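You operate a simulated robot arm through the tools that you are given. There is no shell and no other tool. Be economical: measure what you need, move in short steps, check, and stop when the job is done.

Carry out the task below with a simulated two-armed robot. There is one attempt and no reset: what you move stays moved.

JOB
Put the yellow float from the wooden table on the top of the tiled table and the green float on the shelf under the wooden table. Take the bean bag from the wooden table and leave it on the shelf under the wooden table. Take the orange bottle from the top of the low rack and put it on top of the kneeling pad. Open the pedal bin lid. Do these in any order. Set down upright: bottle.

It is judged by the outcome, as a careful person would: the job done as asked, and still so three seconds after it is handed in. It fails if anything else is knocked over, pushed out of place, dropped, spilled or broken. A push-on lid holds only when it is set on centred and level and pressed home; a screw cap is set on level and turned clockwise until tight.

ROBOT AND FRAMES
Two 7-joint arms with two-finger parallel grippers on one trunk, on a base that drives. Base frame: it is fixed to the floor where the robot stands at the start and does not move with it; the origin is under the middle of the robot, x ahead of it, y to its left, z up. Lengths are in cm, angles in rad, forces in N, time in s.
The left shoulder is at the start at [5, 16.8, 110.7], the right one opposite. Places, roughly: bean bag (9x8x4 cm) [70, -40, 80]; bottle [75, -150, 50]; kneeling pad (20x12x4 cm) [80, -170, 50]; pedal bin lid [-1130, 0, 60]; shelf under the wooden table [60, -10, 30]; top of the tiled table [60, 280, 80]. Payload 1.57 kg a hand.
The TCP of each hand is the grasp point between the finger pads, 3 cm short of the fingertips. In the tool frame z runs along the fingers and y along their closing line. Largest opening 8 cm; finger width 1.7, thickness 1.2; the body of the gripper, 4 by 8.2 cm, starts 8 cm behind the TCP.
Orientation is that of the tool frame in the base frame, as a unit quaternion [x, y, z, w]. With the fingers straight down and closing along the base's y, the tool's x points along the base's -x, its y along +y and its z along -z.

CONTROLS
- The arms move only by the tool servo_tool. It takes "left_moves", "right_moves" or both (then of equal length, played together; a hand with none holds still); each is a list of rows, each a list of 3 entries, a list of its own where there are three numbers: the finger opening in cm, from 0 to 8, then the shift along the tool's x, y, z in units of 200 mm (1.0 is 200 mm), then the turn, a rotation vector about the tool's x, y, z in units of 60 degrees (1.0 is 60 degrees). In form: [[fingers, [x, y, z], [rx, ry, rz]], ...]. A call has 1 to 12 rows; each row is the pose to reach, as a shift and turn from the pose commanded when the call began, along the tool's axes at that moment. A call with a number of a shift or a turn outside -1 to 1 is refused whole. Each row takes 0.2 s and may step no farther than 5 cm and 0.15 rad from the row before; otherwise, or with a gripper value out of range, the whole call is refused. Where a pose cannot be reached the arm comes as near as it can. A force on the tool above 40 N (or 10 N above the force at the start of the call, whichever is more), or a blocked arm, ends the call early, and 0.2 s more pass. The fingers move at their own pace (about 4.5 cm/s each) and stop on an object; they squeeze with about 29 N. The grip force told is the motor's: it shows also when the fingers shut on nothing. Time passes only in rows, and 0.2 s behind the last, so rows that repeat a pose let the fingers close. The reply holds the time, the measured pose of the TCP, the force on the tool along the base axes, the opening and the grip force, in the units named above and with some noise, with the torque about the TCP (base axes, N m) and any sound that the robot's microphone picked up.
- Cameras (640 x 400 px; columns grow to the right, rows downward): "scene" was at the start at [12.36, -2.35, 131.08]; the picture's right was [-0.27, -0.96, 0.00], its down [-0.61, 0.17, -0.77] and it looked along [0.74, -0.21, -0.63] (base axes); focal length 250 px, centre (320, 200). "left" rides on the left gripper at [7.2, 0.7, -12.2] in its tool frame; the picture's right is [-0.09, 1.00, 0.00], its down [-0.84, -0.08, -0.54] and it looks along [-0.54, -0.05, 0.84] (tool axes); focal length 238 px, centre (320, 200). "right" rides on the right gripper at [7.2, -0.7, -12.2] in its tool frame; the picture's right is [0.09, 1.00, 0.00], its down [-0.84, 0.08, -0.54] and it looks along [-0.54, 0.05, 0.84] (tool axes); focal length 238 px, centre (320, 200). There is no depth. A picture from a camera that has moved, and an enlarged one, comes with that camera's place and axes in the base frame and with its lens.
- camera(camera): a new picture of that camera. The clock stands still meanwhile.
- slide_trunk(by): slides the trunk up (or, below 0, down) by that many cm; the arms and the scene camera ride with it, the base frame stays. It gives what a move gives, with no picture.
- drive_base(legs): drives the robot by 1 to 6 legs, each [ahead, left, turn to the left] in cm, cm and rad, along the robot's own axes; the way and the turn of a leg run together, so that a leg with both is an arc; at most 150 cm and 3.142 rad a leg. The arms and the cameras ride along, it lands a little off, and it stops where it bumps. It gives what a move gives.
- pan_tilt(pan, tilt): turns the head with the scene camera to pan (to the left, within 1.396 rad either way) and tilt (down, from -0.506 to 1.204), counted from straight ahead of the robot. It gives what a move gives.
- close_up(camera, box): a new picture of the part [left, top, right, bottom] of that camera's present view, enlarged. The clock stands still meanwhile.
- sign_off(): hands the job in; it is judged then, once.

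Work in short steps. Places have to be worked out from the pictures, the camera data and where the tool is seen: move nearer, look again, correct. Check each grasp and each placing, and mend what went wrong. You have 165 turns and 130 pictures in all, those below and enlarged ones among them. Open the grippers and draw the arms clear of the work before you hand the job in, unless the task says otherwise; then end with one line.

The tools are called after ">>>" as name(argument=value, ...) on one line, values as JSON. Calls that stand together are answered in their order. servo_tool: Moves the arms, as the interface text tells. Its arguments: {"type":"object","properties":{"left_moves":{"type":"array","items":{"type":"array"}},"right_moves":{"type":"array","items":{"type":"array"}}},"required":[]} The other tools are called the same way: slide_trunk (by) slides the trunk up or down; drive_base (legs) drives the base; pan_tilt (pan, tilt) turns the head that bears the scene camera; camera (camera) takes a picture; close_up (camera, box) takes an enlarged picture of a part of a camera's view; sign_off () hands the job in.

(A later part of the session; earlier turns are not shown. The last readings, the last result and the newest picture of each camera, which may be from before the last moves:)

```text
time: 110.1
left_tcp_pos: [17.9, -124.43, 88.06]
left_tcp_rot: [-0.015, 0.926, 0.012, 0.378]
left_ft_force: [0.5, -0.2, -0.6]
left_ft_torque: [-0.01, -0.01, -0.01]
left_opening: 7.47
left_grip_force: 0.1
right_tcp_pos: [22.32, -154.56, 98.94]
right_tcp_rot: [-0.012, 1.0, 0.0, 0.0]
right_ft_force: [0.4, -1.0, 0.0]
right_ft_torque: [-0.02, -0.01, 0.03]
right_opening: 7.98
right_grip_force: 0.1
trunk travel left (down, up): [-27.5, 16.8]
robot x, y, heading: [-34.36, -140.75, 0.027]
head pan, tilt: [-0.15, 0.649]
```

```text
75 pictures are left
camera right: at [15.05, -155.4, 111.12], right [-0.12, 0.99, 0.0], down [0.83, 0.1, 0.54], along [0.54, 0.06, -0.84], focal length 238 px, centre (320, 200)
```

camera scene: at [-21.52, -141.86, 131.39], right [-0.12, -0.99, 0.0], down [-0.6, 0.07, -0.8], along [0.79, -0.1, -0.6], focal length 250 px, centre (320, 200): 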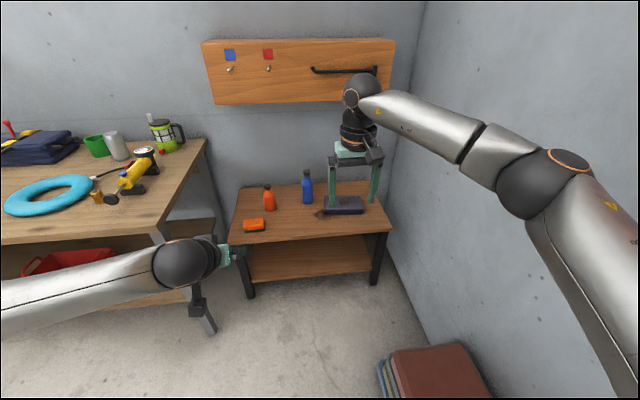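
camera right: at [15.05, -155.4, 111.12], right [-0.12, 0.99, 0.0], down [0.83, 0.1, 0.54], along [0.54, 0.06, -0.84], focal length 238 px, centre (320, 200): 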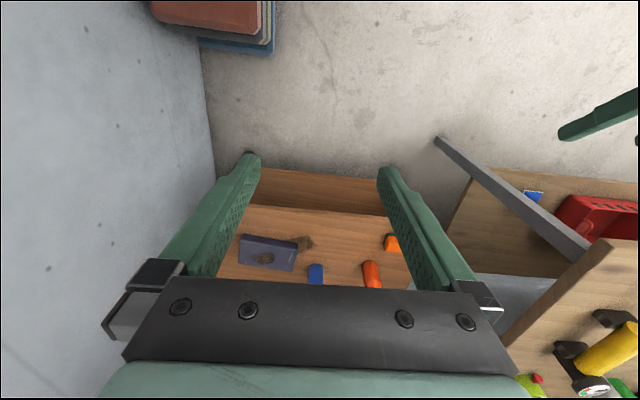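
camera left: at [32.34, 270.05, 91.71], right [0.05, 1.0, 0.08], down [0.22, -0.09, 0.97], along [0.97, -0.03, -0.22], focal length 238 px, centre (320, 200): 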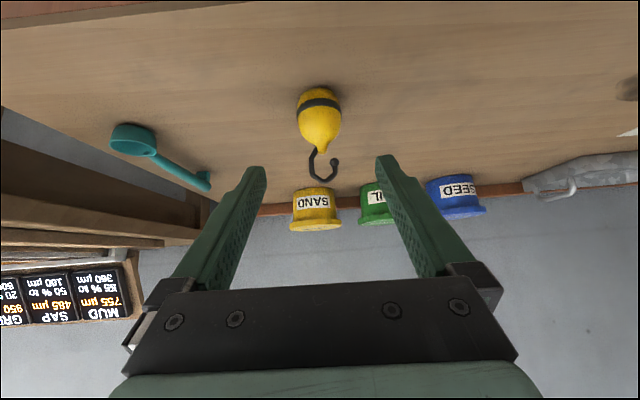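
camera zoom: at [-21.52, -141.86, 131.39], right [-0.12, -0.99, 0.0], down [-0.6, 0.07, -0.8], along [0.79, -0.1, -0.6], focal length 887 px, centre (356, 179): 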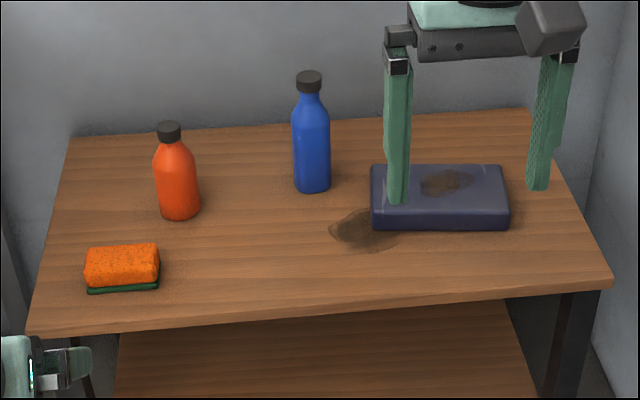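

Bottle ≈(82,−129), pad centre ≈(79.5,−167), rack top z≈48; right wall near y≈−203, so I keep the elbow off it. I shift left, lower the trunk 12 cm, raise the left hand and pitch/lower the right one while still clear.

>>> drive_base(legs=[[0, 26, -0.025]])

>>> slide_trunk(by=-12)

>>> servo_tool(left_moves=[[7.5, [-0.1, 0, -0.13], [0, 0.1, 0]], [7.5, [-0.2, 0, -0.26], [0, 0.2, 0]], [7.5, [-0.3, 0, -0.39], [0, 0.3, 0]], [7.5, [-0.4, 0, -0.52], [0, 0.4, 0]], [7.5, [-0.5, 0, -0.65], [0, 0.5, 0]], [7.5, [-0.6, 0, -0.78], [0, 0.6, 0]], [7.5, [-0.7, 0, -0.91], [0, 0.7, 0]], [7.5, [-0.75, 0, -1.0], [0, 0.75, 0]]], right_moves=[[8, [0, 0, 0.12], [0, -0.1, 0]], [8, [0, 0, 0.24], [0, -0.2, 0]], [8, [0, 0, 0.36], [0, -0.3, 0]], [8, [0, 0, 0.48], [0, -0.4, 0]], [8, [0, 0, 0.6], [0, -0.5, 0]], [8, [0, 0, 0.72], [0, -0.6, 0]], [8, [0, 0, 0.84], [0, -0.7, 0]], [8, [0, 0, 0.9], [0, -0.75, 0]]])

>>> camera(camera="scene")

>>> camera(camera="right")

```text
time: 112.0
left_tcp_pos: [18.01, -99.81, 88.09]
left_tcp_rot: [-0.004, 0.926, 0.007, 0.378]
left_ft_force: [-0.2, 0.7, -0.2]
left_ft_torque: [0.0, 0.02, -0.03]
left_opening: 7.5
left_grip_force: 0.0
right_tcp_pos: [21.55, -129.98, 98.78]
right_tcp_rot: [0.0, 1.0, 0.0, 0.0]
right_ft_force: [-0.4, 0.0, 1.1]
right_ft_torque: [0.02, 0.0, 0.0]
right_opening: 7.99
right_grip_force: 0.1
trunk travel left (down, up): [-27.5, 16.8]
robot x, y, heading: [-34.44, -115.12, 0.001]
head pan, tilt: [-0.15, 0.649]
```

```text
time: 113.5
left_tcp_pos: [17.82, -99.71, 76.07]
left_tcp_rot: [-0.005, 0.926, 0.008, 0.379]
left_ft_force: [0.2, -0.2, 0.8]
left_ft_torque: [-0.01, 0.01, -0.02]
left_opening: 7.53
left_grip_force: 0.0
right_tcp_pos: [21.59, -129.83, 87.03]
right_tcp_rot: [0.0, 1.0, -0.001, -0.001]
right_ft_force: [-0.9, -0.2, 0.2]
right_ft_torque: [0.0, 0.02, 0.03]
right_opening: 8.0
right_grip_force: 0.0
trunk travel left (down, up): [-15.5, 28.8]
robot x, y, heading: [-34.49, -114.93, -0.001]
head pan, tilt: [-0.15, 0.649]
```

```text
time: 115.3
left_tcp_pos: [14.72, -100.09, 100.95]
left_tcp_rot: [-0.007, 1.0, 0.005, -0.006]
left_ft_force: [-0.2, 0.0, 0.2]
left_ft_torque: [0.0, 0.01, -0.04]
left_opening: 7.5
left_grip_force: 0.1
right_tcp_pos: [21.6, -129.98, 68.86]
right_tcp_rot: [0.001, 0.924, 0.0, 0.383]
right_ft_force: [0.3, 0.0, -0.1]
right_ft_torque: [0.0, -0.01, 0.0]
right_opening: 8.01
right_grip_force: 0.0
trunk travel left (down, up): [-15.5, 28.8]
robot x, y, heading: [-34.78, -115.17, -0.001]
head pan, tilt: [-0.15, 0.649]
```

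```text
74 pictures are left
camera scene: at [-21.92, -116.19, 119.39], right [-0.15, -0.99, 0.0], down [-0.6, 0.09, -0.8], along [0.79, -0.12, -0.6], focal length 250 px, centre (320, 200)
```

scene: 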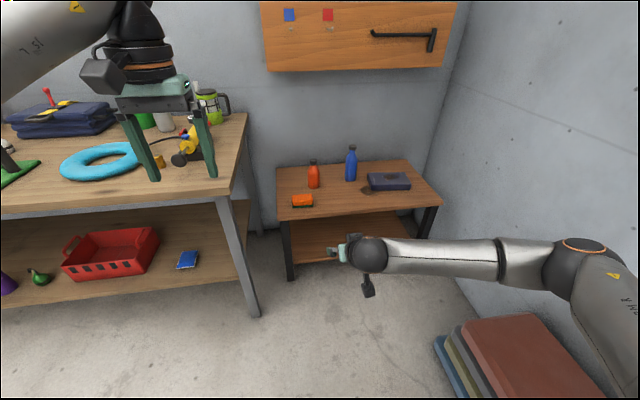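

```text
73 pictures are left
camera right: at [7.75, -130.62, 72.4], right [-0.06, 1.0, -0.06], down [0.21, 0.08, 0.98], along [0.98, 0.05, -0.21], focal length 238 px, centre (320, 200)
```

right: 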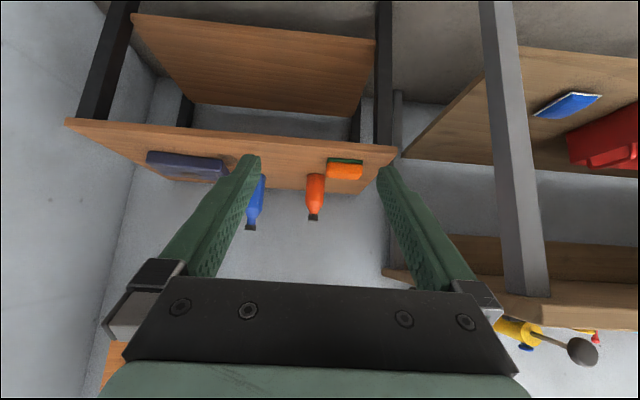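

Next: shift right to y≈−128 (to keep the base away from the table leg), lower the trunk 8 more, and raise/retract the left hand.

>>> drive_base(legs=[[0, -13, 0]])

>>> servo_tool(left_moves=[[7.5, [0.08, 0, -0.13], [0, 0, 0]], [7.5, [0.16, 0, -0.26], [0, 0, 0]], [7.5, [0.24, 0, -0.39], [0, 0, 0]], [7.5, [0.32, 0, -0.52], [0, 0, 0]], [7.5, [0.4, 0, -0.65], [0, 0, 0]]])

>>> slide_trunk(by=-8)

>>> drive_base(legs=[[34, 0, 0]])

>>> camera(camera="scene")

>>> camera(camera="right")

```text
time: 116.5
left_tcp_pos: [14.71, -112.73, 100.93]
left_tcp_rot: [-0.007, 1.0, 0.005, -0.006]
left_ft_force: [-0.1, -0.2, 0.0]
left_ft_torque: [0.03, -0.02, -0.01]
left_opening: 7.49
left_grip_force: 0.0
right_tcp_pos: [21.74, -142.83, 68.85]
right_tcp_rot: [0.0, 0.924, 0.0, 0.383]
right_ft_force: [-0.3, -0.1, 0.6]
right_ft_torque: [0.01, 0.0, 0.02]
right_opening: 7.99
right_grip_force: 0.1
trunk travel left (down, up): [-15.5, 28.8]
robot x, y, heading: [-34.36, -127.5, 0.002]
head pan, tilt: [-0.15, 0.649]
```

```text
time: 117.7
left_tcp_pos: [6.79, -113.1, 114.0]
left_tcp_rot: [-0.007, 1.0, 0.006, -0.005]
left_ft_force: [0.4, -0.6, 0.2]
left_ft_torque: [0.0, 0.01, -0.02]
left_opening: 7.5
left_grip_force: 0.1
right_tcp_pos: [21.5, -142.69, 68.85]
right_tcp_rot: [0.0, 0.924, 0.0, 0.382]
right_ft_force: [0.4, 1.0, 0.5]
right_ft_torque: [0.01, 0.02, 0.02]
right_opening: 8.0
right_grip_force: 0.1
trunk travel left (down, up): [-15.5, 28.8]
robot x, y, heading: [-34.48, -127.57, 0.003]
head pan, tilt: [-0.15, 0.649]
```

```text
time: 118.9
left_tcp_pos: [6.89, -112.83, 105.96]
left_tcp_rot: [-0.007, 1.0, 0.004, -0.005]
left_ft_force: [-0.4, -0.3, -0.8]
left_ft_torque: [0.0, 0.0, 0.03]
left_opening: 7.49
left_grip_force: 0.1
right_tcp_pos: [21.65, -142.76, 60.82]
right_tcp_rot: [0.001, 0.924, 0.0, 0.382]
right_ft_force: [-0.2, -0.3, 0.9]
right_ft_torque: [-0.04, 0.0, -0.02]
right_opening: 8.0
right_grip_force: 0.0
trunk travel left (down, up): [-7.5, 36.8]
robot x, y, heading: [-34.5, -127.38, 0.007]
head pan, tilt: [-0.15, 0.649]
```

```text
time: 121.1
left_tcp_pos: [40.9, -112.74, 106.1]
left_tcp_rot: [-0.009, 1.0, 0.005, -0.005]
left_ft_force: [-0.4, 0.7, -0.1]
left_ft_torque: [0.02, 0.03, -0.01]
left_opening: 7.49
left_grip_force: 0.1
right_tcp_pos: [55.78, -142.39, 60.88]
right_tcp_rot: [-0.001, 0.924, 0.001, 0.383]
right_ft_force: [-0.4, -0.4, 0.3]
right_ft_torque: [0.0, 0.01, -0.02]
right_opening: 7.98
right_grip_force: 0.0
trunk travel left (down, up): [-7.5, 36.8]
robot x, y, heading: [-0.69, -127.29, 0.007]
head pan, tilt: [-0.15, 0.649]
```

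```text
72 pictures are left
camera scene: at [12.13, -128.78, 111.39], right [-0.14, -0.99, 0.0], down [-0.6, 0.09, -0.8], along [0.79, -0.12, -0.6], focal length 250 px, centre (320, 200)
```

scene: 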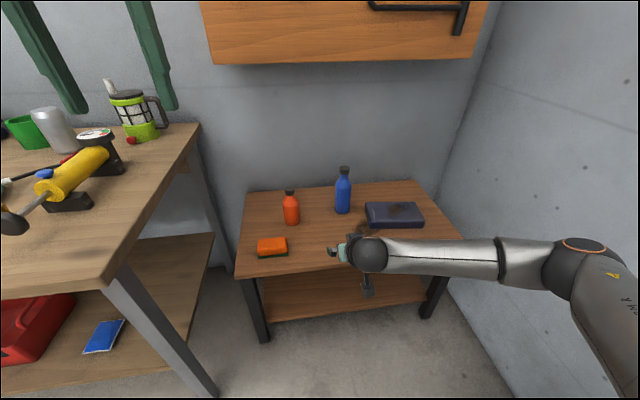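

```text
71 pictures are left
camera right: at [41.86, -143.14, 64.44], right [-0.07, 1.0, -0.06], down [0.21, 0.08, 0.97], along [0.98, 0.05, -0.21], focal length 238 px, centre (320, 200)
```

right: 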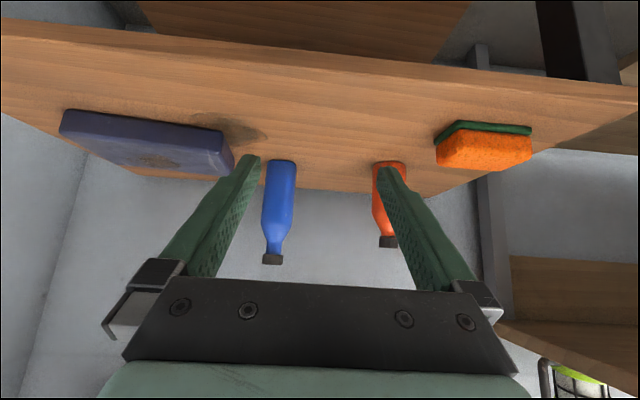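

Position estimates refined to bottle ≈(84,−129). Edge forward 13 cm, 4 cm right, then view again.

>>> drive_base(legs=[[0, -4, 0], [13, 0, 0]])

>>> servo_tool(right_moves=[[8, [0, 0.2, 0], [0, 0, 0]], [8, [0, 0.4, 0], [0, 0, 0]], [8, [0, 0.6, 0], [0, 0, 0]], [8, [0, 0.8, 0], [0, 0, 0]], [8, [0, 0.8, 0], [0, 0, 0]]])

>>> camera(camera="right")

>>> camera(camera="scene")

```text
time: 122.9
left_tcp_pos: [53.82, -116.88, 105.98]
left_tcp_rot: [-0.008, 1.0, 0.005, -0.005]
left_ft_force: [0.1, -0.8, -0.5]
left_ft_torque: [-0.05, 0.0, 0.0]
left_opening: 7.52
left_grip_force: 0.0
right_tcp_pos: [68.58, -146.36, 60.85]
right_tcp_rot: [-0.001, 0.924, 0.0, 0.383]
right_ft_force: [-0.3, -0.5, -0.4]
right_ft_torque: [0.02, 0.01, -0.01]
right_opening: 8.01
right_grip_force: 0.0
trunk travel left (down, up): [-7.5, 36.8]
robot x, y, heading: [12.41, -131.74, 0.006]
head pan, tilt: [-0.15, 0.649]
```

```text
time: 124.1
left_tcp_pos: [53.79, -116.78, 106.07]
left_tcp_rot: [-0.009, 1.0, 0.005, -0.005]
left_ft_force: [0.0, 0.0, 0.1]
left_ft_torque: [-0.01, 0.0, 0.0]
left_opening: 7.5
left_grip_force: 0.0
right_tcp_pos: [68.58, -130.35, 60.7]
right_tcp_rot: [-0.001, 0.924, 0.001, 0.383]
right_ft_force: [-0.2, 0.0, 0.2]
right_ft_torque: [0.0, -0.02, -0.01]
right_opening: 7.99
right_grip_force: 0.1
trunk travel left (down, up): [-7.5, 36.8]
robot x, y, heading: [12.35, -131.76, 0.006]
head pan, tilt: [-0.15, 0.649]
```

```text
70 pictures are left
camera right: at [54.83, -131.11, 64.36], right [-0.07, 1.0, -0.07], down [0.21, 0.08, 0.97], along [0.98, 0.05, -0.21], focal length 238 px, centre (320, 200)
```

right: 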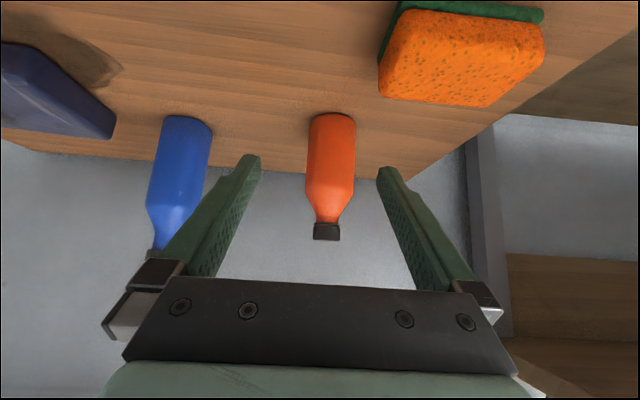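

```text
69 pictures are left
camera scene: at [25.06, -132.75, 111.39], right [-0.14, -0.99, 0.0], down [-0.6, 0.09, -0.8], along [0.79, -0.12, -0.6], focal length 250 px, centre (320, 200)
```

scene: 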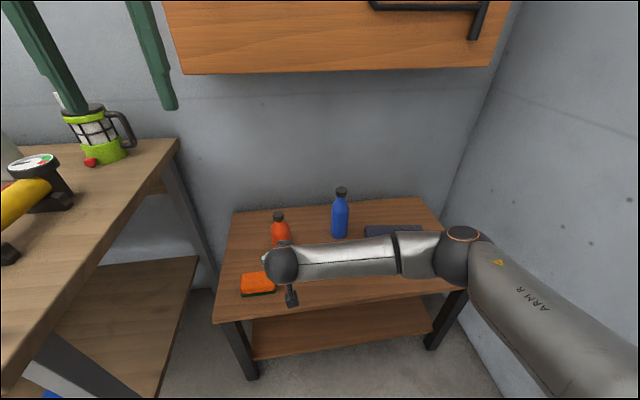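

Bottle centre ≈(83.2,−129), height 48–63. Drive 4 cm more forward, then advance to grasp.

>>> drive_base(legs=[[4, 0, 0]])

>>> servo_tool(right_moves=[[8, [-0.06, 0.05, 0.1], [0, 0, 0]], [8, [-0.1, 0.065, 0.22], [0, 0, 0]], [8, [-0.12, 0.065, 0.32], [0, 0, 0]], [8, [-0.12, 0.065, 0.32], [0, 0, 0]]])

>>> camera(camera="right")

```text
time: 125.0
left_tcp_pos: [57.71, -116.76, 106.02]
left_tcp_rot: [-0.009, 1.0, 0.006, -0.005]
left_ft_force: [-0.1, 0.3, -0.4]
left_ft_torque: [0.01, 0.04, 0.01]
left_opening: 7.5
left_grip_force: 0.1
right_tcp_pos: [72.64, -130.33, 60.73]
right_tcp_rot: [-0.001, 0.924, 0.001, 0.383]
right_ft_force: [-0.8, 0.2, 0.2]
right_ft_torque: [0.06, -0.01, -0.01]
right_opening: 8.01
right_grip_force: 0.1
trunk travel left (down, up): [-7.5, 36.8]
robot x, y, heading: [16.05, -131.49, 0.003]
head pan, tilt: [-0.15, 0.649]
```

```text
time: 126.0
left_tcp_pos: [57.86, -116.68, 105.94]
left_tcp_rot: [-0.009, 1.0, 0.005, -0.006]
left_ft_force: [-1.0, 0.5, 0.3]
left_ft_torque: [0.03, -0.01, -0.01]
left_opening: 7.52
left_grip_force: 0.0
right_tcp_pos: [78.95, -129.07, 57.92]
right_tcp_rot: [0.0, 0.924, 0.0, 0.383]
right_ft_force: [0.6, -0.4, -0.5]
right_ft_torque: [-0.02, 0.01, -0.04]
right_opening: 7.98
right_grip_force: 0.1
trunk travel left (down, up): [-7.5, 36.8]
robot x, y, heading: [16.59, -131.71, 0.007]
head pan, tilt: [-0.15, 0.649]
```

```text
68 pictures are left
camera right: at [65.12, -129.81, 61.56], right [-0.07, 1.0, -0.06], down [0.21, 0.08, 0.97], along [0.98, 0.05, -0.21], focal length 238 px, centre (320, 200)
```

right: 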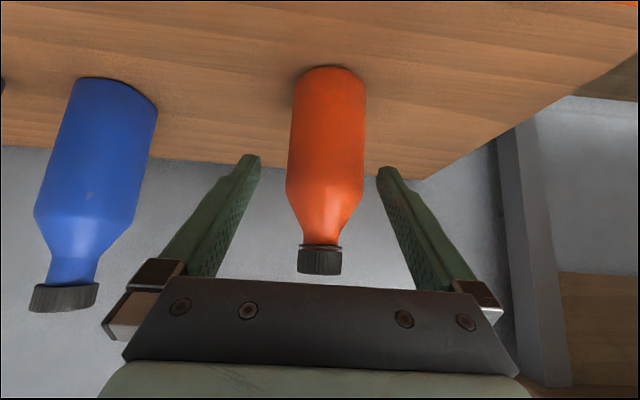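

Aligned. Advance the last 4 cm and close.

>>> servo_tool(right_moves=[[8, [-0.02, 0.015, 0.1], [0, 0, 0]], [8, [-0.039, 0.015, 0.209], [0, 0, 0]], [8, [-0.039, 0.015, 0.209], [0, 0, 0]], [6, [-0.039, 0.015, 0.209], [0, 0, 0]], [5, [-0.039, 0.015, 0.209], [0, 0, 0]], [4.5, [-0.039, 0.015, 0.209], [0, 0, 0]], [4.5, [-0.039, 0.015, 0.209], [0, 0, 0]]])

>>> camera(camera="right")

```text
time: 127.6
left_tcp_pos: [57.79, -116.79, 105.86]
left_tcp_rot: [-0.008, 1.0, 0.005, -0.005]
left_ft_force: [-0.1, -0.1, 0.1]
left_ft_torque: [0.01, 0.0, -0.01]
left_opening: 7.5
left_grip_force: 0.1
right_tcp_pos: [82.26, -128.8, 55.59]
right_tcp_rot: [0.0, 0.924, 0.001, 0.382]
right_ft_force: [-0.5, 1.1, 0.4]
right_ft_torque: [0.1, 0.0, 0.04]
right_opening: 5.84
right_grip_force: 29.2
trunk travel left (down, up): [-7.5, 36.8]
robot x, y, heading: [15.98, -131.21, 0.007]
head pan, tilt: [-0.15, 0.649]
```

```text
67 pictures are left
camera right: at [68.55, -129.51, 59.15], right [-0.07, 1.0, -0.06], down [0.21, 0.08, 0.97], along [0.98, 0.05, -0.21], focal length 238 px, centre (320, 200)
```

right: 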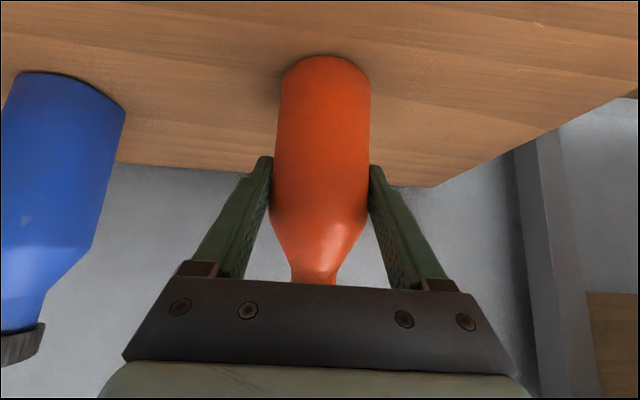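

Bottle gripped (5.84 cm). Lift ~8 cm, then pull back 9 cm.

>>> servo_tool(right_moves=[[4.5, [-0.04, 0, -0.04], [0, 0, 0]], [4.5, [-0.12, 0, -0.12], [0, 0, 0]], [4.5, [-0.2, 0, -0.2], [0, 0, 0]], [4.5, [-0.283, 0, -0.283], [0, 0, 0]], [4.5, [-0.2, 0, -0.366], [0, 0, 0]], [4.5, [-0.12, 0, -0.446], [0, 0, 0]], [4.5, [0.037, 0, -0.603], [0, 0, 0]], [4.5, [0.037, 0, -0.603], [0, 0, 0]]])

>>> camera(camera="right")

>>> camera(camera="scene")

```text
time: 129.4
left_tcp_pos: [57.77, -116.72, 105.89]
left_tcp_rot: [-0.008, 1.0, 0.004, -0.005]
left_ft_force: [-0.4, -0.3, -0.2]
left_ft_torque: [0.01, -0.01, -0.01]
left_opening: 7.49
left_grip_force: 0.1
right_tcp_pos: [73.32, -128.93, 63.6]
right_tcp_rot: [-0.001, 0.924, 0.0, 0.383]
right_ft_force: [-0.9, 0.9, -2.6]
right_ft_torque: [-0.03, 0.02, -0.04]
right_opening: 5.86
right_grip_force: 28.5
trunk travel left (down, up): [-7.5, 36.8]
robot x, y, heading: [16.15, -131.46, 0.005]
head pan, tilt: [-0.15, 0.649]
```

```text
66 pictures are left
camera right: at [59.51, -129.55, 67.22], right [-0.07, 1.0, -0.06], down [0.21, 0.08, 0.98], along [0.98, 0.05, -0.21], focal length 238 px, centre (320, 200)
```

right: 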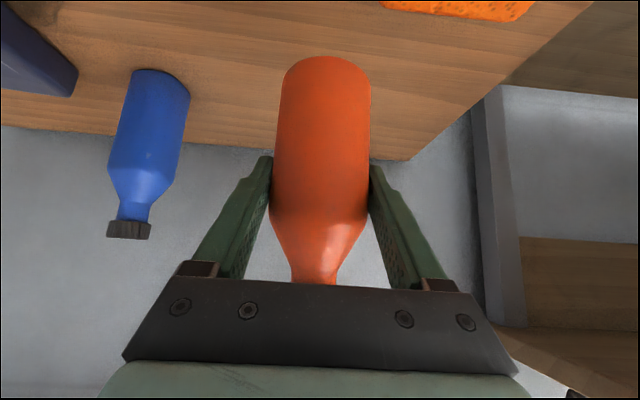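

```text
65 pictures are left
camera scene: at [29.08, -132.73, 111.39], right [-0.14, -0.99, 0.0], down [-0.6, 0.09, -0.8], along [0.79, -0.12, -0.6], focal length 250 px, centre (320, 200)
```

scene: 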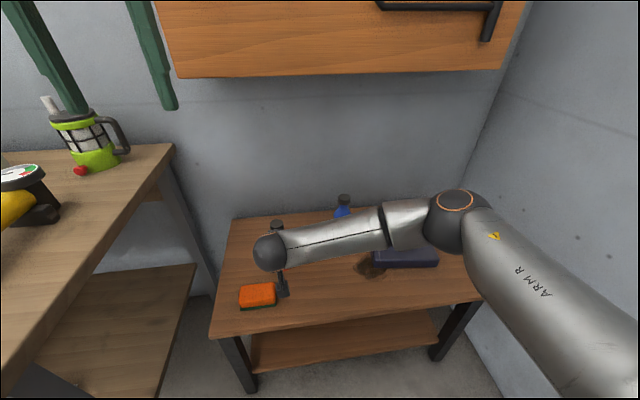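

Held and clear (2.6 N). Move right 19 cm at this height, in front of the blue bottle.

>>> servo_tool(right_moves=[[4.5, [0, -0.19, 0], [0, 0, 0]], [4.5, [0, -0.38, 0], [0, 0, 0]], [4.5, [0, -0.57, 0], [0, 0, 0]], [4.5, [0, -0.76, 0], [0, 0, 0]], [4.5, [0, -0.95, 0], [0, 0, 0]], [4.5, [0, -0.95, 0], [0, 0, 0]]])

>>> camera(camera="scene")

```text
time: 130.8
left_tcp_pos: [57.8, -116.69, 105.92]
left_tcp_rot: [-0.009, 1.0, 0.005, -0.006]
left_ft_force: [0.1, -0.4, 0.5]
left_ft_torque: [0.03, 0.01, -0.04]
left_opening: 7.48
left_grip_force: 0.0
right_tcp_pos: [73.38, -147.94, 63.59]
right_tcp_rot: [-0.001, 0.924, 0.0, 0.383]
right_ft_force: [-0.8, -0.5, -2.8]
right_ft_torque: [-0.03, 0.01, 0.01]
right_opening: 5.84
right_grip_force: 29.1
trunk travel left (down, up): [-7.5, 36.8]
robot x, y, heading: [15.92, -131.52, 0.005]
head pan, tilt: [-0.15, 0.649]
```

```text
64 pictures are left
camera scene: at [29.08, -132.74, 111.39], right [-0.14, -0.99, 0.0], down [-0.6, 0.09, -0.8], along [0.79, -0.12, -0.6], focal length 250 px, centre (320, 200)
```

scene: 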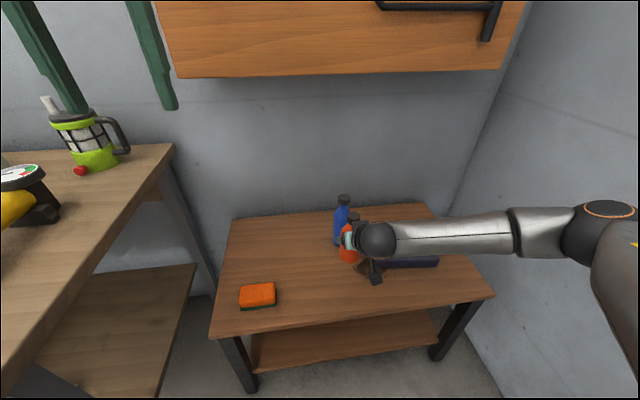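

The elbow is approaching the right wall, so I yaw the hand ~0.6 rad to the right (wrist moves left) and plan to set the bottle on the near (left) part of the pad, y≈−162. Yaw first.

>>> servo_tool(right_moves=[[4.5, [0, -0.05, 0], [0.081, 0, 0.081]], [4.5, [0, -0.1, 0], [0.162, 0, 0.162]], [4.5, [0, -0.15, 0], [0.243, 0, 0.243]], [4.5, [0, -0.2, 0], [0.324, 0, 0.324]], [4.5, [0, -0.25, 0], [0.405, 0, 0.405]], [4.5, [0, -0.25, 0], [0.405, 0, 0.405]]])

>>> camera(camera="scene")

>>> camera(camera="right")

```text
time: 132.2
left_tcp_pos: [57.84, -116.72, 105.99]
left_tcp_rot: [-0.008, 1.0, 0.005, -0.006]
left_ft_force: [-0.4, 0.6, -0.2]
left_ft_torque: [-0.02, 0.03, 0.03]
left_opening: 7.49
left_grip_force: 0.1
right_tcp_pos: [73.49, -152.7, 63.43]
right_tcp_rot: [0.272, 0.883, -0.112, 0.365]
right_ft_force: [-0.1, -0.2, -3.1]
right_ft_torque: [0.04, 0.02, 0.0]
right_opening: 5.85
right_grip_force: 29.5
trunk travel left (down, up): [-7.5, 36.8]
robot x, y, heading: [16.64, -131.4, 0.008]
head pan, tilt: [-0.15, 0.649]
```

```text
63 pictures are left
camera scene: at [29.08, -132.74, 111.39], right [-0.14, -0.99, 0.0], down [-0.6, 0.09, -0.8], along [0.79, -0.12, -0.6], focal length 250 px, centre (320, 200)
```

scene: 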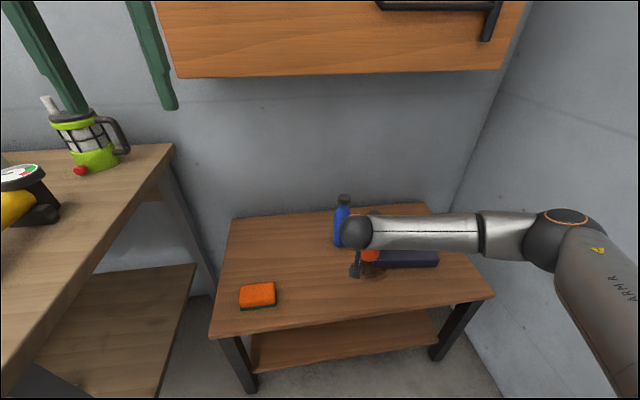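

```text
62 pictures are left
camera right: at [61.59, -145.67, 67.14], right [0.51, 0.86, -0.06], down [0.22, -0.05, 0.97], along [0.83, -0.51, -0.21], focal length 238 px, centre (320, 200)
```

right: 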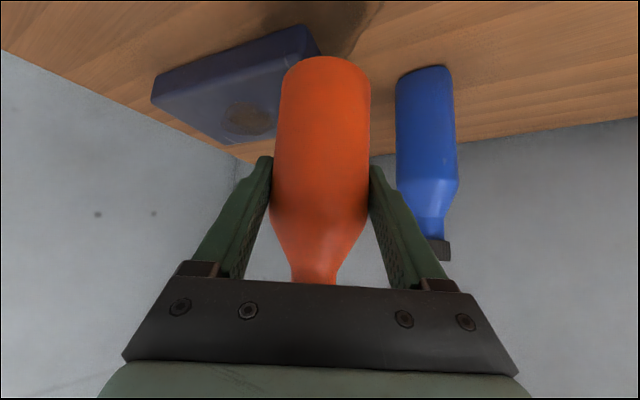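

Elbow now has ~20 cm to the wall. Move over the pad: bottle target (79.5,−163).

>>> servo_tool(right_moves=[[4.5, [-0.085, -0.065, 0.085], [0, 0, 0]], [4.5, [-0.171, -0.129, 0.171], [0, 0, 0]], [4.5, [-0.257, -0.194, 0.256], [0, 0, 0]], [4.5, [-0.342, -0.258, 0.341], [0, 0, 0]], [4.5, [-0.342, -0.258, 0.341], [0, 0, 0]]])

>>> camera(camera="scene")

>>> camera(camera="right")

```text
time: 133.4
left_tcp_pos: [57.74, -116.71, 105.92]
left_tcp_rot: [-0.009, 1.0, 0.006, -0.005]
left_ft_force: [-0.2, -0.1, -0.3]
left_ft_torque: [-0.02, -0.03, 0.01]
left_opening: 7.49
left_grip_force: 0.0
right_tcp_pos: [78.6, -162.49, 63.61]
right_tcp_rot: [0.272, 0.883, -0.113, 0.366]
right_ft_force: [0.4, -0.3, -3.2]
right_ft_torque: [0.02, 0.05, -0.02]
right_opening: 5.85
right_grip_force: 29.7
trunk travel left (down, up): [-7.5, 36.8]
robot x, y, heading: [16.38, -131.4, 0.004]
head pan, tilt: [-0.15, 0.649]
```

```text
61 pictures are left
camera scene: at [29.08, -132.75, 111.39], right [-0.14, -0.99, 0.0], down [-0.6, 0.09, -0.8], along [0.79, -0.12, -0.6], focal length 250 px, centre (320, 200)
```

scene: 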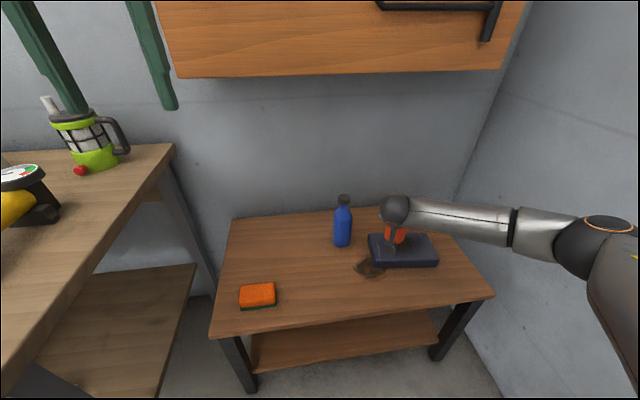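

```text
60 pictures are left
camera right: at [66.76, -155.39, 67.16], right [0.51, 0.86, -0.06], down [0.22, -0.05, 0.97], along [0.83, -0.51, -0.21], focal length 238 px, centre (320, 200)
```

right: 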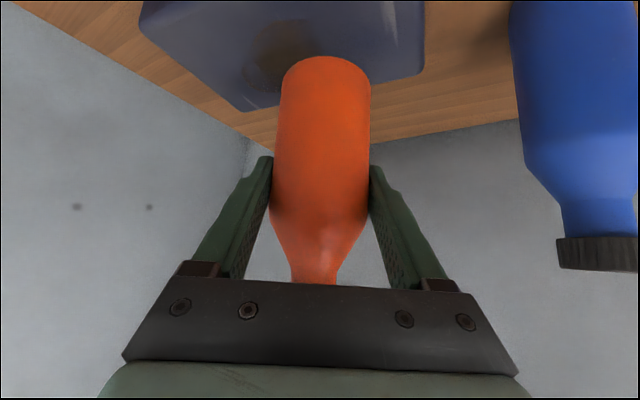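

>>> close_up(camera="scene", box=[330, 190, 458, 280])

```text
4.44 times, centred on (394, 235) of scene
camera zoom: at [29.08, -132.75, 111.39], right [-0.14, -0.99, 0.0], down [-0.6, 0.09, -0.8], along [0.79, -0.12, -0.6], focal length 1109 px, centre (-9, 44)
```

zoom: 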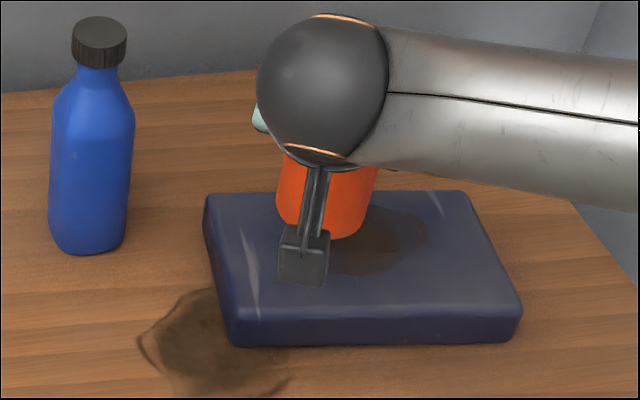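

Bottle is over the pad ((80.8,−163) vs pad x 74.8–85, y −157…−177). Lower 3 cm with a 0.8 cm pullback.

>>> servo_tool(right_moves=[[4.5, [0.045, -0.009, 0.027], [0, 0, 0]], [4.5, [0.09, -0.018, 0.054], [0, 0, 0]], [4.5, [0.132, -0.025, 0.08], [0, 0, 0]], [4.5, [0.132, -0.025, 0.08], [0, 0, 0]]])

>>> servo_tool(right_moves=[[4.5, [0.01, 0, 0.01], [0, 0, 0]], [4.5, [0.018, 0, 0.018], [0, 0, 0]], [4.5, [0.018, 0, 0.018], [0, 0, 0]]])

>>> camera(camera="right")

```text
time: 134.4
left_tcp_pos: [57.7, -116.72, 106.06]
left_tcp_rot: [-0.009, 1.0, 0.005, -0.006]
left_ft_force: [-0.6, -0.4, -0.4]
left_ft_torque: [0.0, -0.03, 0.02]
left_opening: 7.49
left_grip_force: 0.0
right_tcp_pos: [77.7, -162.47, 60.48]
right_tcp_rot: [0.272, 0.883, -0.112, 0.365]
right_ft_force: [-0.7, 0.9, -2.1]
right_ft_torque: [0.01, 0.05, -0.03]
right_opening: 5.87
right_grip_force: 28.7
trunk travel left (down, up): [-7.5, 36.8]
robot x, y, heading: [16.31, -131.81, 0.005]
head pan, tilt: [-0.15, 0.649]
```

```text
time: 135.2
left_tcp_pos: [57.72, -116.69, 105.97]
left_tcp_rot: [-0.009, 1.0, 0.005, -0.006]
left_ft_force: [-0.6, -1.0, 0.0]
left_ft_torque: [0.03, -0.03, -0.02]
left_opening: 7.48
left_grip_force: 0.1
right_tcp_pos: [77.56, -162.57, 59.99]
right_tcp_rot: [0.272, 0.883, -0.113, 0.365]
right_ft_force: [0.6, 0.5, -2.1]
right_ft_torque: [0.04, 0.02, 0.01]
right_opening: 5.84
right_grip_force: 29.1
trunk travel left (down, up): [-7.5, 36.8]
robot x, y, heading: [16.15, -131.22, 0.003]
head pan, tilt: [-0.15, 0.649]
```

```text
58 pictures are left
camera right: at [65.76, -155.37, 63.6], right [0.51, 0.86, -0.06], down [0.22, -0.05, 0.97], along [0.83, -0.51, -0.21], focal length 238 px, centre (320, 200)
```

right: 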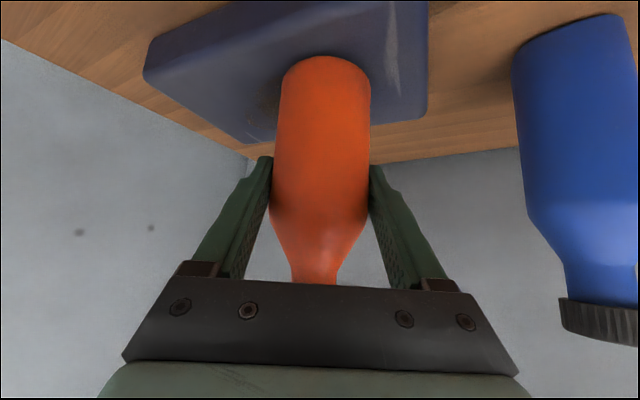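

Nearly at the pad; lower in small steps with force checks.

>>> servo_tool(right_moves=[[4.5, [0.01, 0, 0.01], [0, 0, 0]], [4.5, [0.014, 0, 0.014], [0, 0, 0]], [4.5, [0.014, 0, 0.014], [0, 0, 0]]])

>>> servo_tool(right_moves=[[4.5, [0.01, 0, 0.01], [0, 0, 0]], [4.5, [0.01, 0, 0.01], [0, 0, 0]]])

```text
time: 136.0
left_tcp_pos: [57.86, -116.76, 105.98]
left_tcp_rot: [-0.008, 1.0, 0.006, -0.005]
left_ft_force: [0.2, -0.1, -0.4]
left_ft_torque: [-0.02, 0.01, 0.0]
left_opening: 7.5
left_grip_force: 0.0
right_tcp_pos: [77.6, -162.53, 59.6]
right_tcp_rot: [0.271, 0.883, -0.112, 0.366]
right_ft_force: [0.4, 0.5, -3.3]
right_ft_torque: [0.02, 0.05, 0.01]
right_opening: 5.85
right_grip_force: 29.2
trunk travel left (down, up): [-7.5, 36.8]
robot x, y, heading: [16.27, -131.62, 0.008]
head pan, tilt: [-0.15, 0.649]
```

```text
time: 136.6
left_tcp_pos: [57.78, -116.71, 105.96]
left_tcp_rot: [-0.009, 1.0, 0.006, -0.005]
left_ft_force: [-0.1, 0.0, -0.6]
left_ft_torque: [-0.04, 0.02, 0.03]
left_opening: 7.49
left_grip_force: 0.0
right_tcp_pos: [77.57, -162.42, 59.55]
right_tcp_rot: [0.272, 0.882, -0.112, 0.368]
right_ft_force: [-2.2, 0.8, 6.8]
right_ft_torque: [0.14, 0.29, 0.02]
right_opening: 5.85
right_grip_force: 28.9
trunk travel left (down, up): [-7.5, 36.8]
robot x, y, heading: [16.01, -131.73, 0.005]
head pan, tilt: [-0.15, 0.649]
```

Contact on the pad (~10 N). Open and retreat along the finger axis.

>>> servo_tool(right_moves=[[4.5, [-0.006, 0, -0.006], [0, 0, 0]], [4.5, [-0.006, 0, -0.006], [0, 0, 0]], [6, [-0.006, 0, -0.006], [0, 0, 0]], [7.5, [-0.006, 0, -0.006], [0, 0, 0]], [8, [-0.006, 0, -0.006], [0, 0, 0]], [8, [-0.006, 0, -0.006], [0, 0, 0]]])

>>> camera(camera="right")

```text
time: 138.0
left_tcp_pos: [57.83, -116.77, 106.06]
left_tcp_rot: [-0.009, 1.0, 0.005, -0.004]
left_ft_force: [0.6, -0.2, 0.0]
left_ft_torque: [0.01, -0.01, -0.02]
left_opening: 7.49
left_grip_force: 0.1
right_tcp_pos: [77.44, -162.48, 59.64]
right_tcp_rot: [0.271, 0.883, -0.112, 0.366]
right_ft_force: [0.4, 0.1, -0.3]
right_ft_torque: [0.03, -0.01, 0.02]
right_opening: 7.99
right_grip_force: 0.1
trunk travel left (down, up): [-7.5, 36.8]
robot x, y, heading: [16.27, -131.07, 0.006]
head pan, tilt: [-0.15, 0.649]
```

```text
57 pictures are left
camera right: at [65.75, -155.37, 63.15], right [0.51, 0.86, -0.06], down [0.22, -0.05, 0.97], along [0.83, -0.51, -0.21], focal length 238 px, centre (320, 200)
```

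right: 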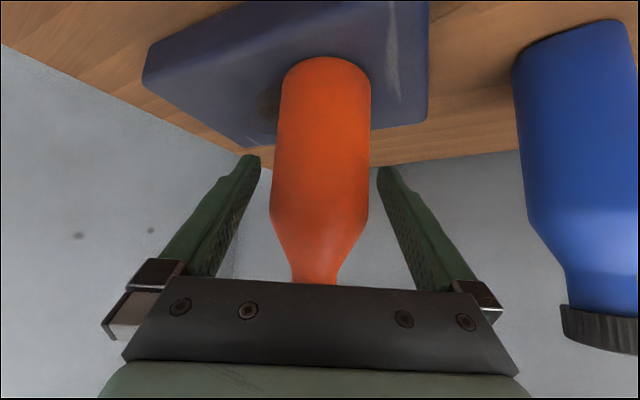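

Bottle stands alone. Retreat along the finger axis.

>>> servo_tool(right_moves=[[8, [0, 0, -0.1], [0, 0, 0]], [8, [0, 0, -0.25], [0, 0, 0]], [8, [0, 0, -0.4], [0, 0, 0]], [8, [0, 0, -0.55], [0, 0, 0]], [8, [0, 0, -0.7], [0, 0, 0]]])

>>> camera(camera="right")

>>> camera(camera="scene")

```text
time: 139.2
left_tcp_pos: [57.74, -116.77, 106.06]
left_tcp_rot: [-0.009, 1.0, 0.006, -0.006]
left_ft_force: [0.6, -0.3, 0.7]
left_ft_torque: [-0.03, 0.02, 0.0]
left_opening: 7.51
left_grip_force: 0.0
right_tcp_pos: [69.31, -156.97, 69.44]
right_tcp_rot: [0.271, 0.883, -0.112, 0.366]
right_ft_force: [0.5, -0.4, 0.4]
right_ft_torque: [-0.01, -0.01, 0.04]
right_opening: 8.0
right_grip_force: 0.0
trunk travel left (down, up): [-7.5, 36.8]
robot x, y, heading: [16.54, -131.52, 0.006]
head pan, tilt: [-0.15, 0.649]
```

```text
56 pictures are left
camera right: at [57.56, -149.87, 73.05], right [0.51, 0.86, -0.07], down [0.22, -0.05, 0.97], along [0.83, -0.51, -0.21], focal length 238 px, centre (320, 200)
```

right: 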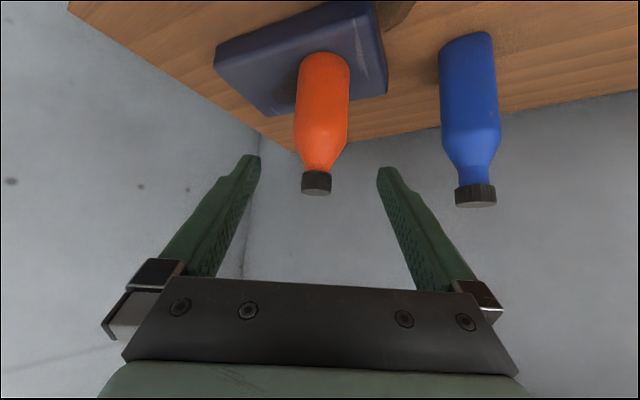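

```text
55 pictures are left
camera scene: at [29.06, -132.73, 111.39], right [-0.14, -0.99, 0.0], down [-0.6, 0.09, -0.8], along [0.79, -0.12, -0.6], focal length 250 px, centre (320, 200)
```

scene: 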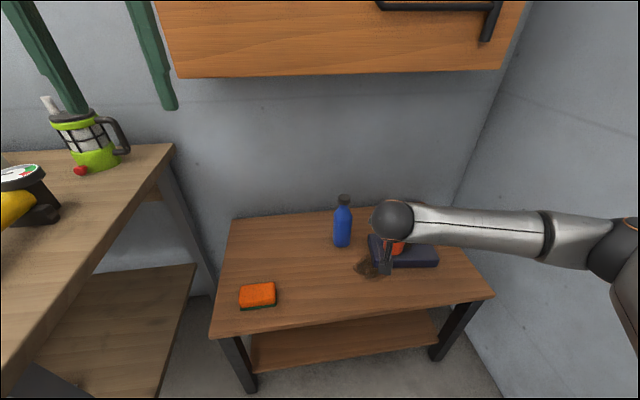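

Bottle stands upright on the pad. Drive back, shift left away from the wall, and look around behind.

>>> drive_base(legs=[[-75, 0, 0], [0, 80, 0]])

>>> pan_tilt(pan=-1.39, tilt=0.3)

>>> camera(camera="scene")

>>> pan_tilt(pan=1.39, tilt=0.3)

>>> camera(camera="scene")

```text
time: 147.1
left_tcp_pos: [-17.67, -37.47, 106.07]
left_tcp_rot: [-0.009, 1.0, 0.005, -0.005]
left_ft_force: [0.1, -0.2, 0.7]
left_ft_torque: [0.02, -0.06, 0.02]
left_opening: 7.49
left_grip_force: 0.0
right_tcp_pos: [-6.05, -77.71, 69.39]
right_tcp_rot: [0.27, 0.883, -0.112, 0.366]
right_ft_force: [0.6, 0.0, 0.4]
right_ft_torque: [-0.01, 0.01, -0.02]
right_opening: 8.0
right_grip_force: 0.1
trunk travel left (down, up): [-7.5, 36.8]
robot x, y, heading: [-59.07, -52.49, 0.007]
head pan, tilt: [-0.15, 0.649]
```

```text
time: 148.5
left_tcp_pos: [-17.68, -37.45, 105.94]
left_tcp_rot: [-0.01, 1.0, 0.005, -0.005]
left_ft_force: [0.9, 0.3, -0.6]
left_ft_torque: [0.01, -0.02, -0.01]
left_opening: 7.51
left_grip_force: 0.0
right_tcp_pos: [-6.04, -77.64, 69.45]
right_tcp_rot: [0.271, 0.883, -0.112, 0.366]
right_ft_force: [-0.7, 0.2, 0.9]
right_ft_torque: [0.01, -0.02, -0.01]
right_opening: 7.98
right_grip_force: 0.0
trunk travel left (down, up): [-7.5, 36.8]
robot x, y, heading: [-58.86, -52.42, 0.006]
head pan, tilt: [-1.389, 0.3]
```

```text
54 pictures are left
camera scene: at [-53.29, -61.35, 114.57], right [-0.98, -0.19, 0.0], down [-0.06, 0.29, -0.96], along [0.18, -0.94, -0.3], focal length 250 px, centre (320, 200)
```

scene: 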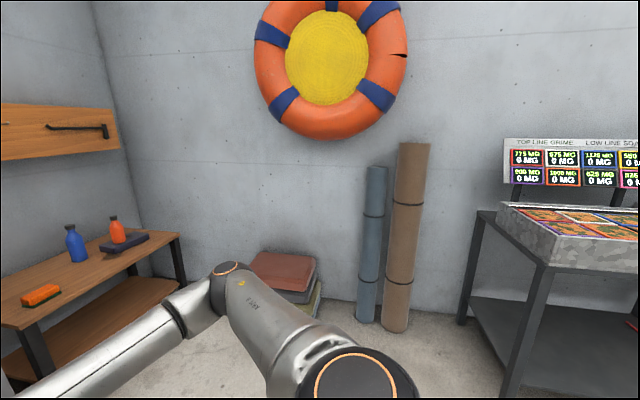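

```text
time: 151.0
left_tcp_pos: [-17.77, -37.47, 105.99]
left_tcp_rot: [-0.01, 1.0, 0.006, -0.005]
left_ft_force: [0.1, 0.4, 0.5]
left_ft_torque: [-0.05, 0.0, 0.0]
left_opening: 7.52
left_grip_force: 0.0
right_tcp_pos: [-6.0, -77.51, 69.46]
right_tcp_rot: [0.271, 0.883, -0.112, 0.366]
right_ft_force: [-0.1, -0.5, 0.3]
right_ft_torque: [0.04, 0.03, 0.01]
right_opening: 8.0
right_grip_force: 0.0
trunk travel left (down, up): [-7.5, 36.8]
robot x, y, heading: [-59.2, -52.38, 0.007]
head pan, tilt: [1.389, 0.3]
```

```text
53 pictures are left
camera scene: at [-53.41, -42.99, 114.57], right [0.98, -0.17, 0.0], down [-0.05, -0.29, -0.96], along [0.17, 0.94, -0.3], focal length 250 px, centre (320, 200)
```

scene: 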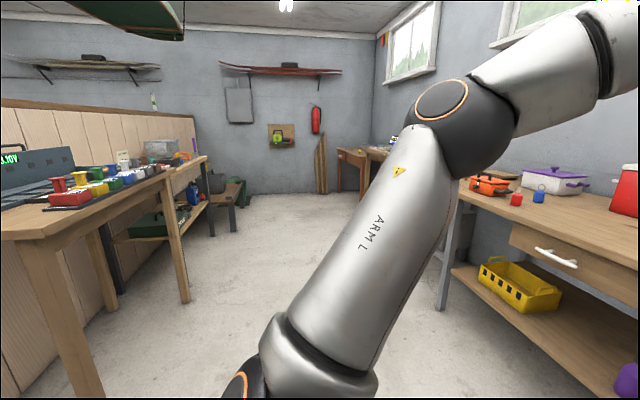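

Behind there seems to be a passage between furniture. Turn around in place and look toward −x.

>>> drive_base(legs=[[0, 0, 1.57], [0, 0, 1.565]])

>>> pan_tilt(pan=0, tilt=0.15)

>>> camera(camera="scene")

```text
time: 159.1
left_tcp_pos: [-100.35, -67.42, 105.94]
left_tcp_rot: [1.0, 0.013, 0.005, 0.005]
left_ft_force: [0.1, 0.2, 0.3]
left_ft_torque: [0.02, 0.0, -0.01]
left_opening: 7.49
left_grip_force: 0.1
right_tcp_pos: [-112.59, -27.23, 69.35]
right_tcp_rot: [0.885, -0.266, -0.367, -0.11]
right_ft_force: [0.1, -0.4, 0.3]
right_ft_torque: [0.02, 0.01, 0.03]
right_opening: 8.01
right_grip_force: 0.1
trunk travel left (down, up): [-7.5, 36.8]
robot x, y, heading: [-59.03, -52.09, -3.125]
head pan, tilt: [1.389, 0.3]
```

```text
time: 160.6
left_tcp_pos: [-100.47, -67.47, 106.0]
left_tcp_rot: [1.0, 0.014, 0.005, 0.005]
left_ft_force: [0.6, -0.2, 0.7]
left_ft_torque: [0.04, 0.01, 0.02]
left_opening: 7.51
left_grip_force: 0.0
right_tcp_pos: [-112.54, -27.29, 69.48]
right_tcp_rot: [0.885, -0.267, -0.366, -0.11]
right_ft_force: [0.2, 1.1, -0.4]
right_ft_torque: [0.01, -0.01, -0.02]
right_opening: 7.98
right_grip_force: 0.1
trunk travel left (down, up): [-7.5, 36.8]
robot x, y, heading: [-59.1, -52.01, -3.124]
head pan, tilt: [0.0, 0.15]
```

```text
52 pictures are left
camera scene: at [-72.31, -52.43, 115.97], right [-0.02, 1.0, 0.0], down [0.15, 0.0, -0.99], along [-0.99, -0.02, -0.15], focal length 250 px, centre (320, 200)
```

scene: 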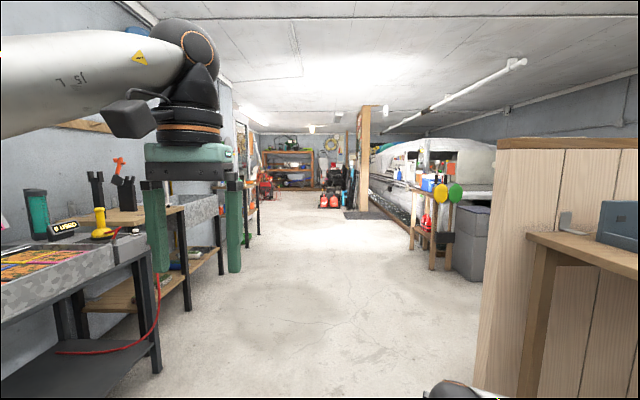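

A long garage; corridor clear around y≈−60. Drive 450 cm ahead, then look again.

>>> drive_base(legs=[[150, 0, 0], [150, 0, -0.015], [150, 0, 0]])

>>> camera(camera="scene")

```text
time: 182.1
left_tcp_pos: [-550.61, -75.62, 106.05]
left_tcp_rot: [1.0, 0.013, 0.005, 0.005]
left_ft_force: [-0.3, -0.1, -0.3]
left_ft_torque: [-0.02, -0.04, -0.01]
left_opening: 7.5
left_grip_force: 0.0
right_tcp_pos: [-562.67, -35.47, 69.45]
right_tcp_rot: [0.884, -0.268, -0.366, -0.111]
right_ft_force: [-0.1, 0.1, -0.8]
right_ft_torque: [0.01, 0.02, 0.02]
right_opening: 8.02
right_grip_force: 0.0
trunk travel left (down, up): [-7.5, 36.8]
robot x, y, heading: [-509.35, -60.69, -3.128]
head pan, tilt: [0.0, 0.15]
```

```text
51 pictures are left
camera scene: at [-522.45, -60.66, 115.97], right [-0.01, 1.0, 0.0], down [0.15, 0.0, -0.99], along [-0.99, -0.01, -0.15], focal length 250 px, centre (320, 200)
```

scene: 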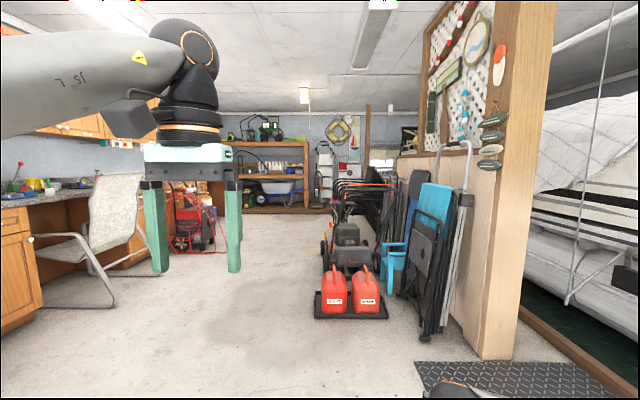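

Gas cans/mower stand at y>−66; the clear lane is around y≈−145. Shift left then go on 300 cm.

>>> drive_base(legs=[[0, 85, -0.012], [150, 0, 0], [130, 0, 0]])

>>> pan_tilt(pan=-0.35, tilt=0.25)

>>> camera(camera="scene")

```text
time: 199.7
left_tcp_pos: [-829.07, -162.71, 106.03]
left_tcp_rot: [1.0, 0.012, 0.006, 0.006]
left_ft_force: [-0.3, -0.4, -0.4]
left_ft_torque: [0.0, -0.01, 0.01]
left_opening: 7.49
left_grip_force: 0.1
right_tcp_pos: [-840.84, -122.49, 69.44]
right_tcp_rot: [0.883, -0.27, -0.367, -0.112]
right_ft_force: [0.0, -0.3, 0.0]
right_ft_torque: [0.04, 0.03, -0.01]
right_opening: 8.02
right_grip_force: 0.0
trunk travel left (down, up): [-7.5, 36.8]
robot x, y, heading: [-787.85, -148.19, -3.127]
head pan, tilt: [0.0, 0.15]
```

```text
time: 200.6
left_tcp_pos: [-829.12, -162.82, 106.01]
left_tcp_rot: [1.0, 0.012, 0.006, 0.005]
left_ft_force: [0.5, 0.1, -0.3]
left_ft_torque: [0.02, -0.02, 0.01]
left_opening: 7.5
left_grip_force: 0.0
right_tcp_pos: [-840.99, -122.51, 69.41]
right_tcp_rot: [0.884, -0.269, -0.366, -0.111]
right_ft_force: [-0.2, 0.3, 1.1]
right_ft_torque: [-0.01, 0.02, 0.02]
right_opening: 8.01
right_grip_force: 0.0
trunk travel left (down, up): [-7.5, 36.8]
robot x, y, heading: [-787.8, -148.05, -3.131]
head pan, tilt: [-0.351, 0.25]
```

```text
50 pictures are left
camera scene: at [-800.46, -144.7, 115.04], right [0.33, 0.94, 0.0], down [0.23, -0.08, -0.97], along [-0.91, 0.32, -0.25], focal length 250 px, centre (320, 200)
```

scene: 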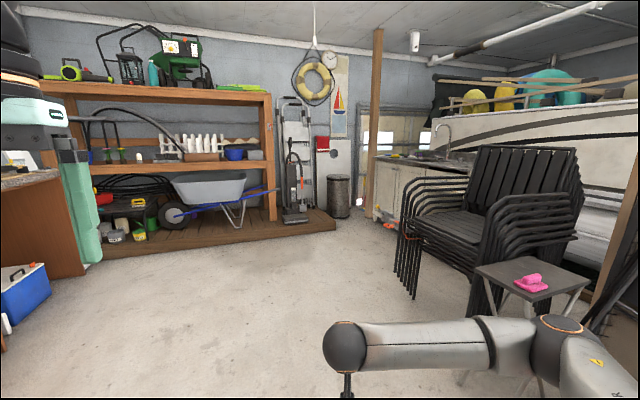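

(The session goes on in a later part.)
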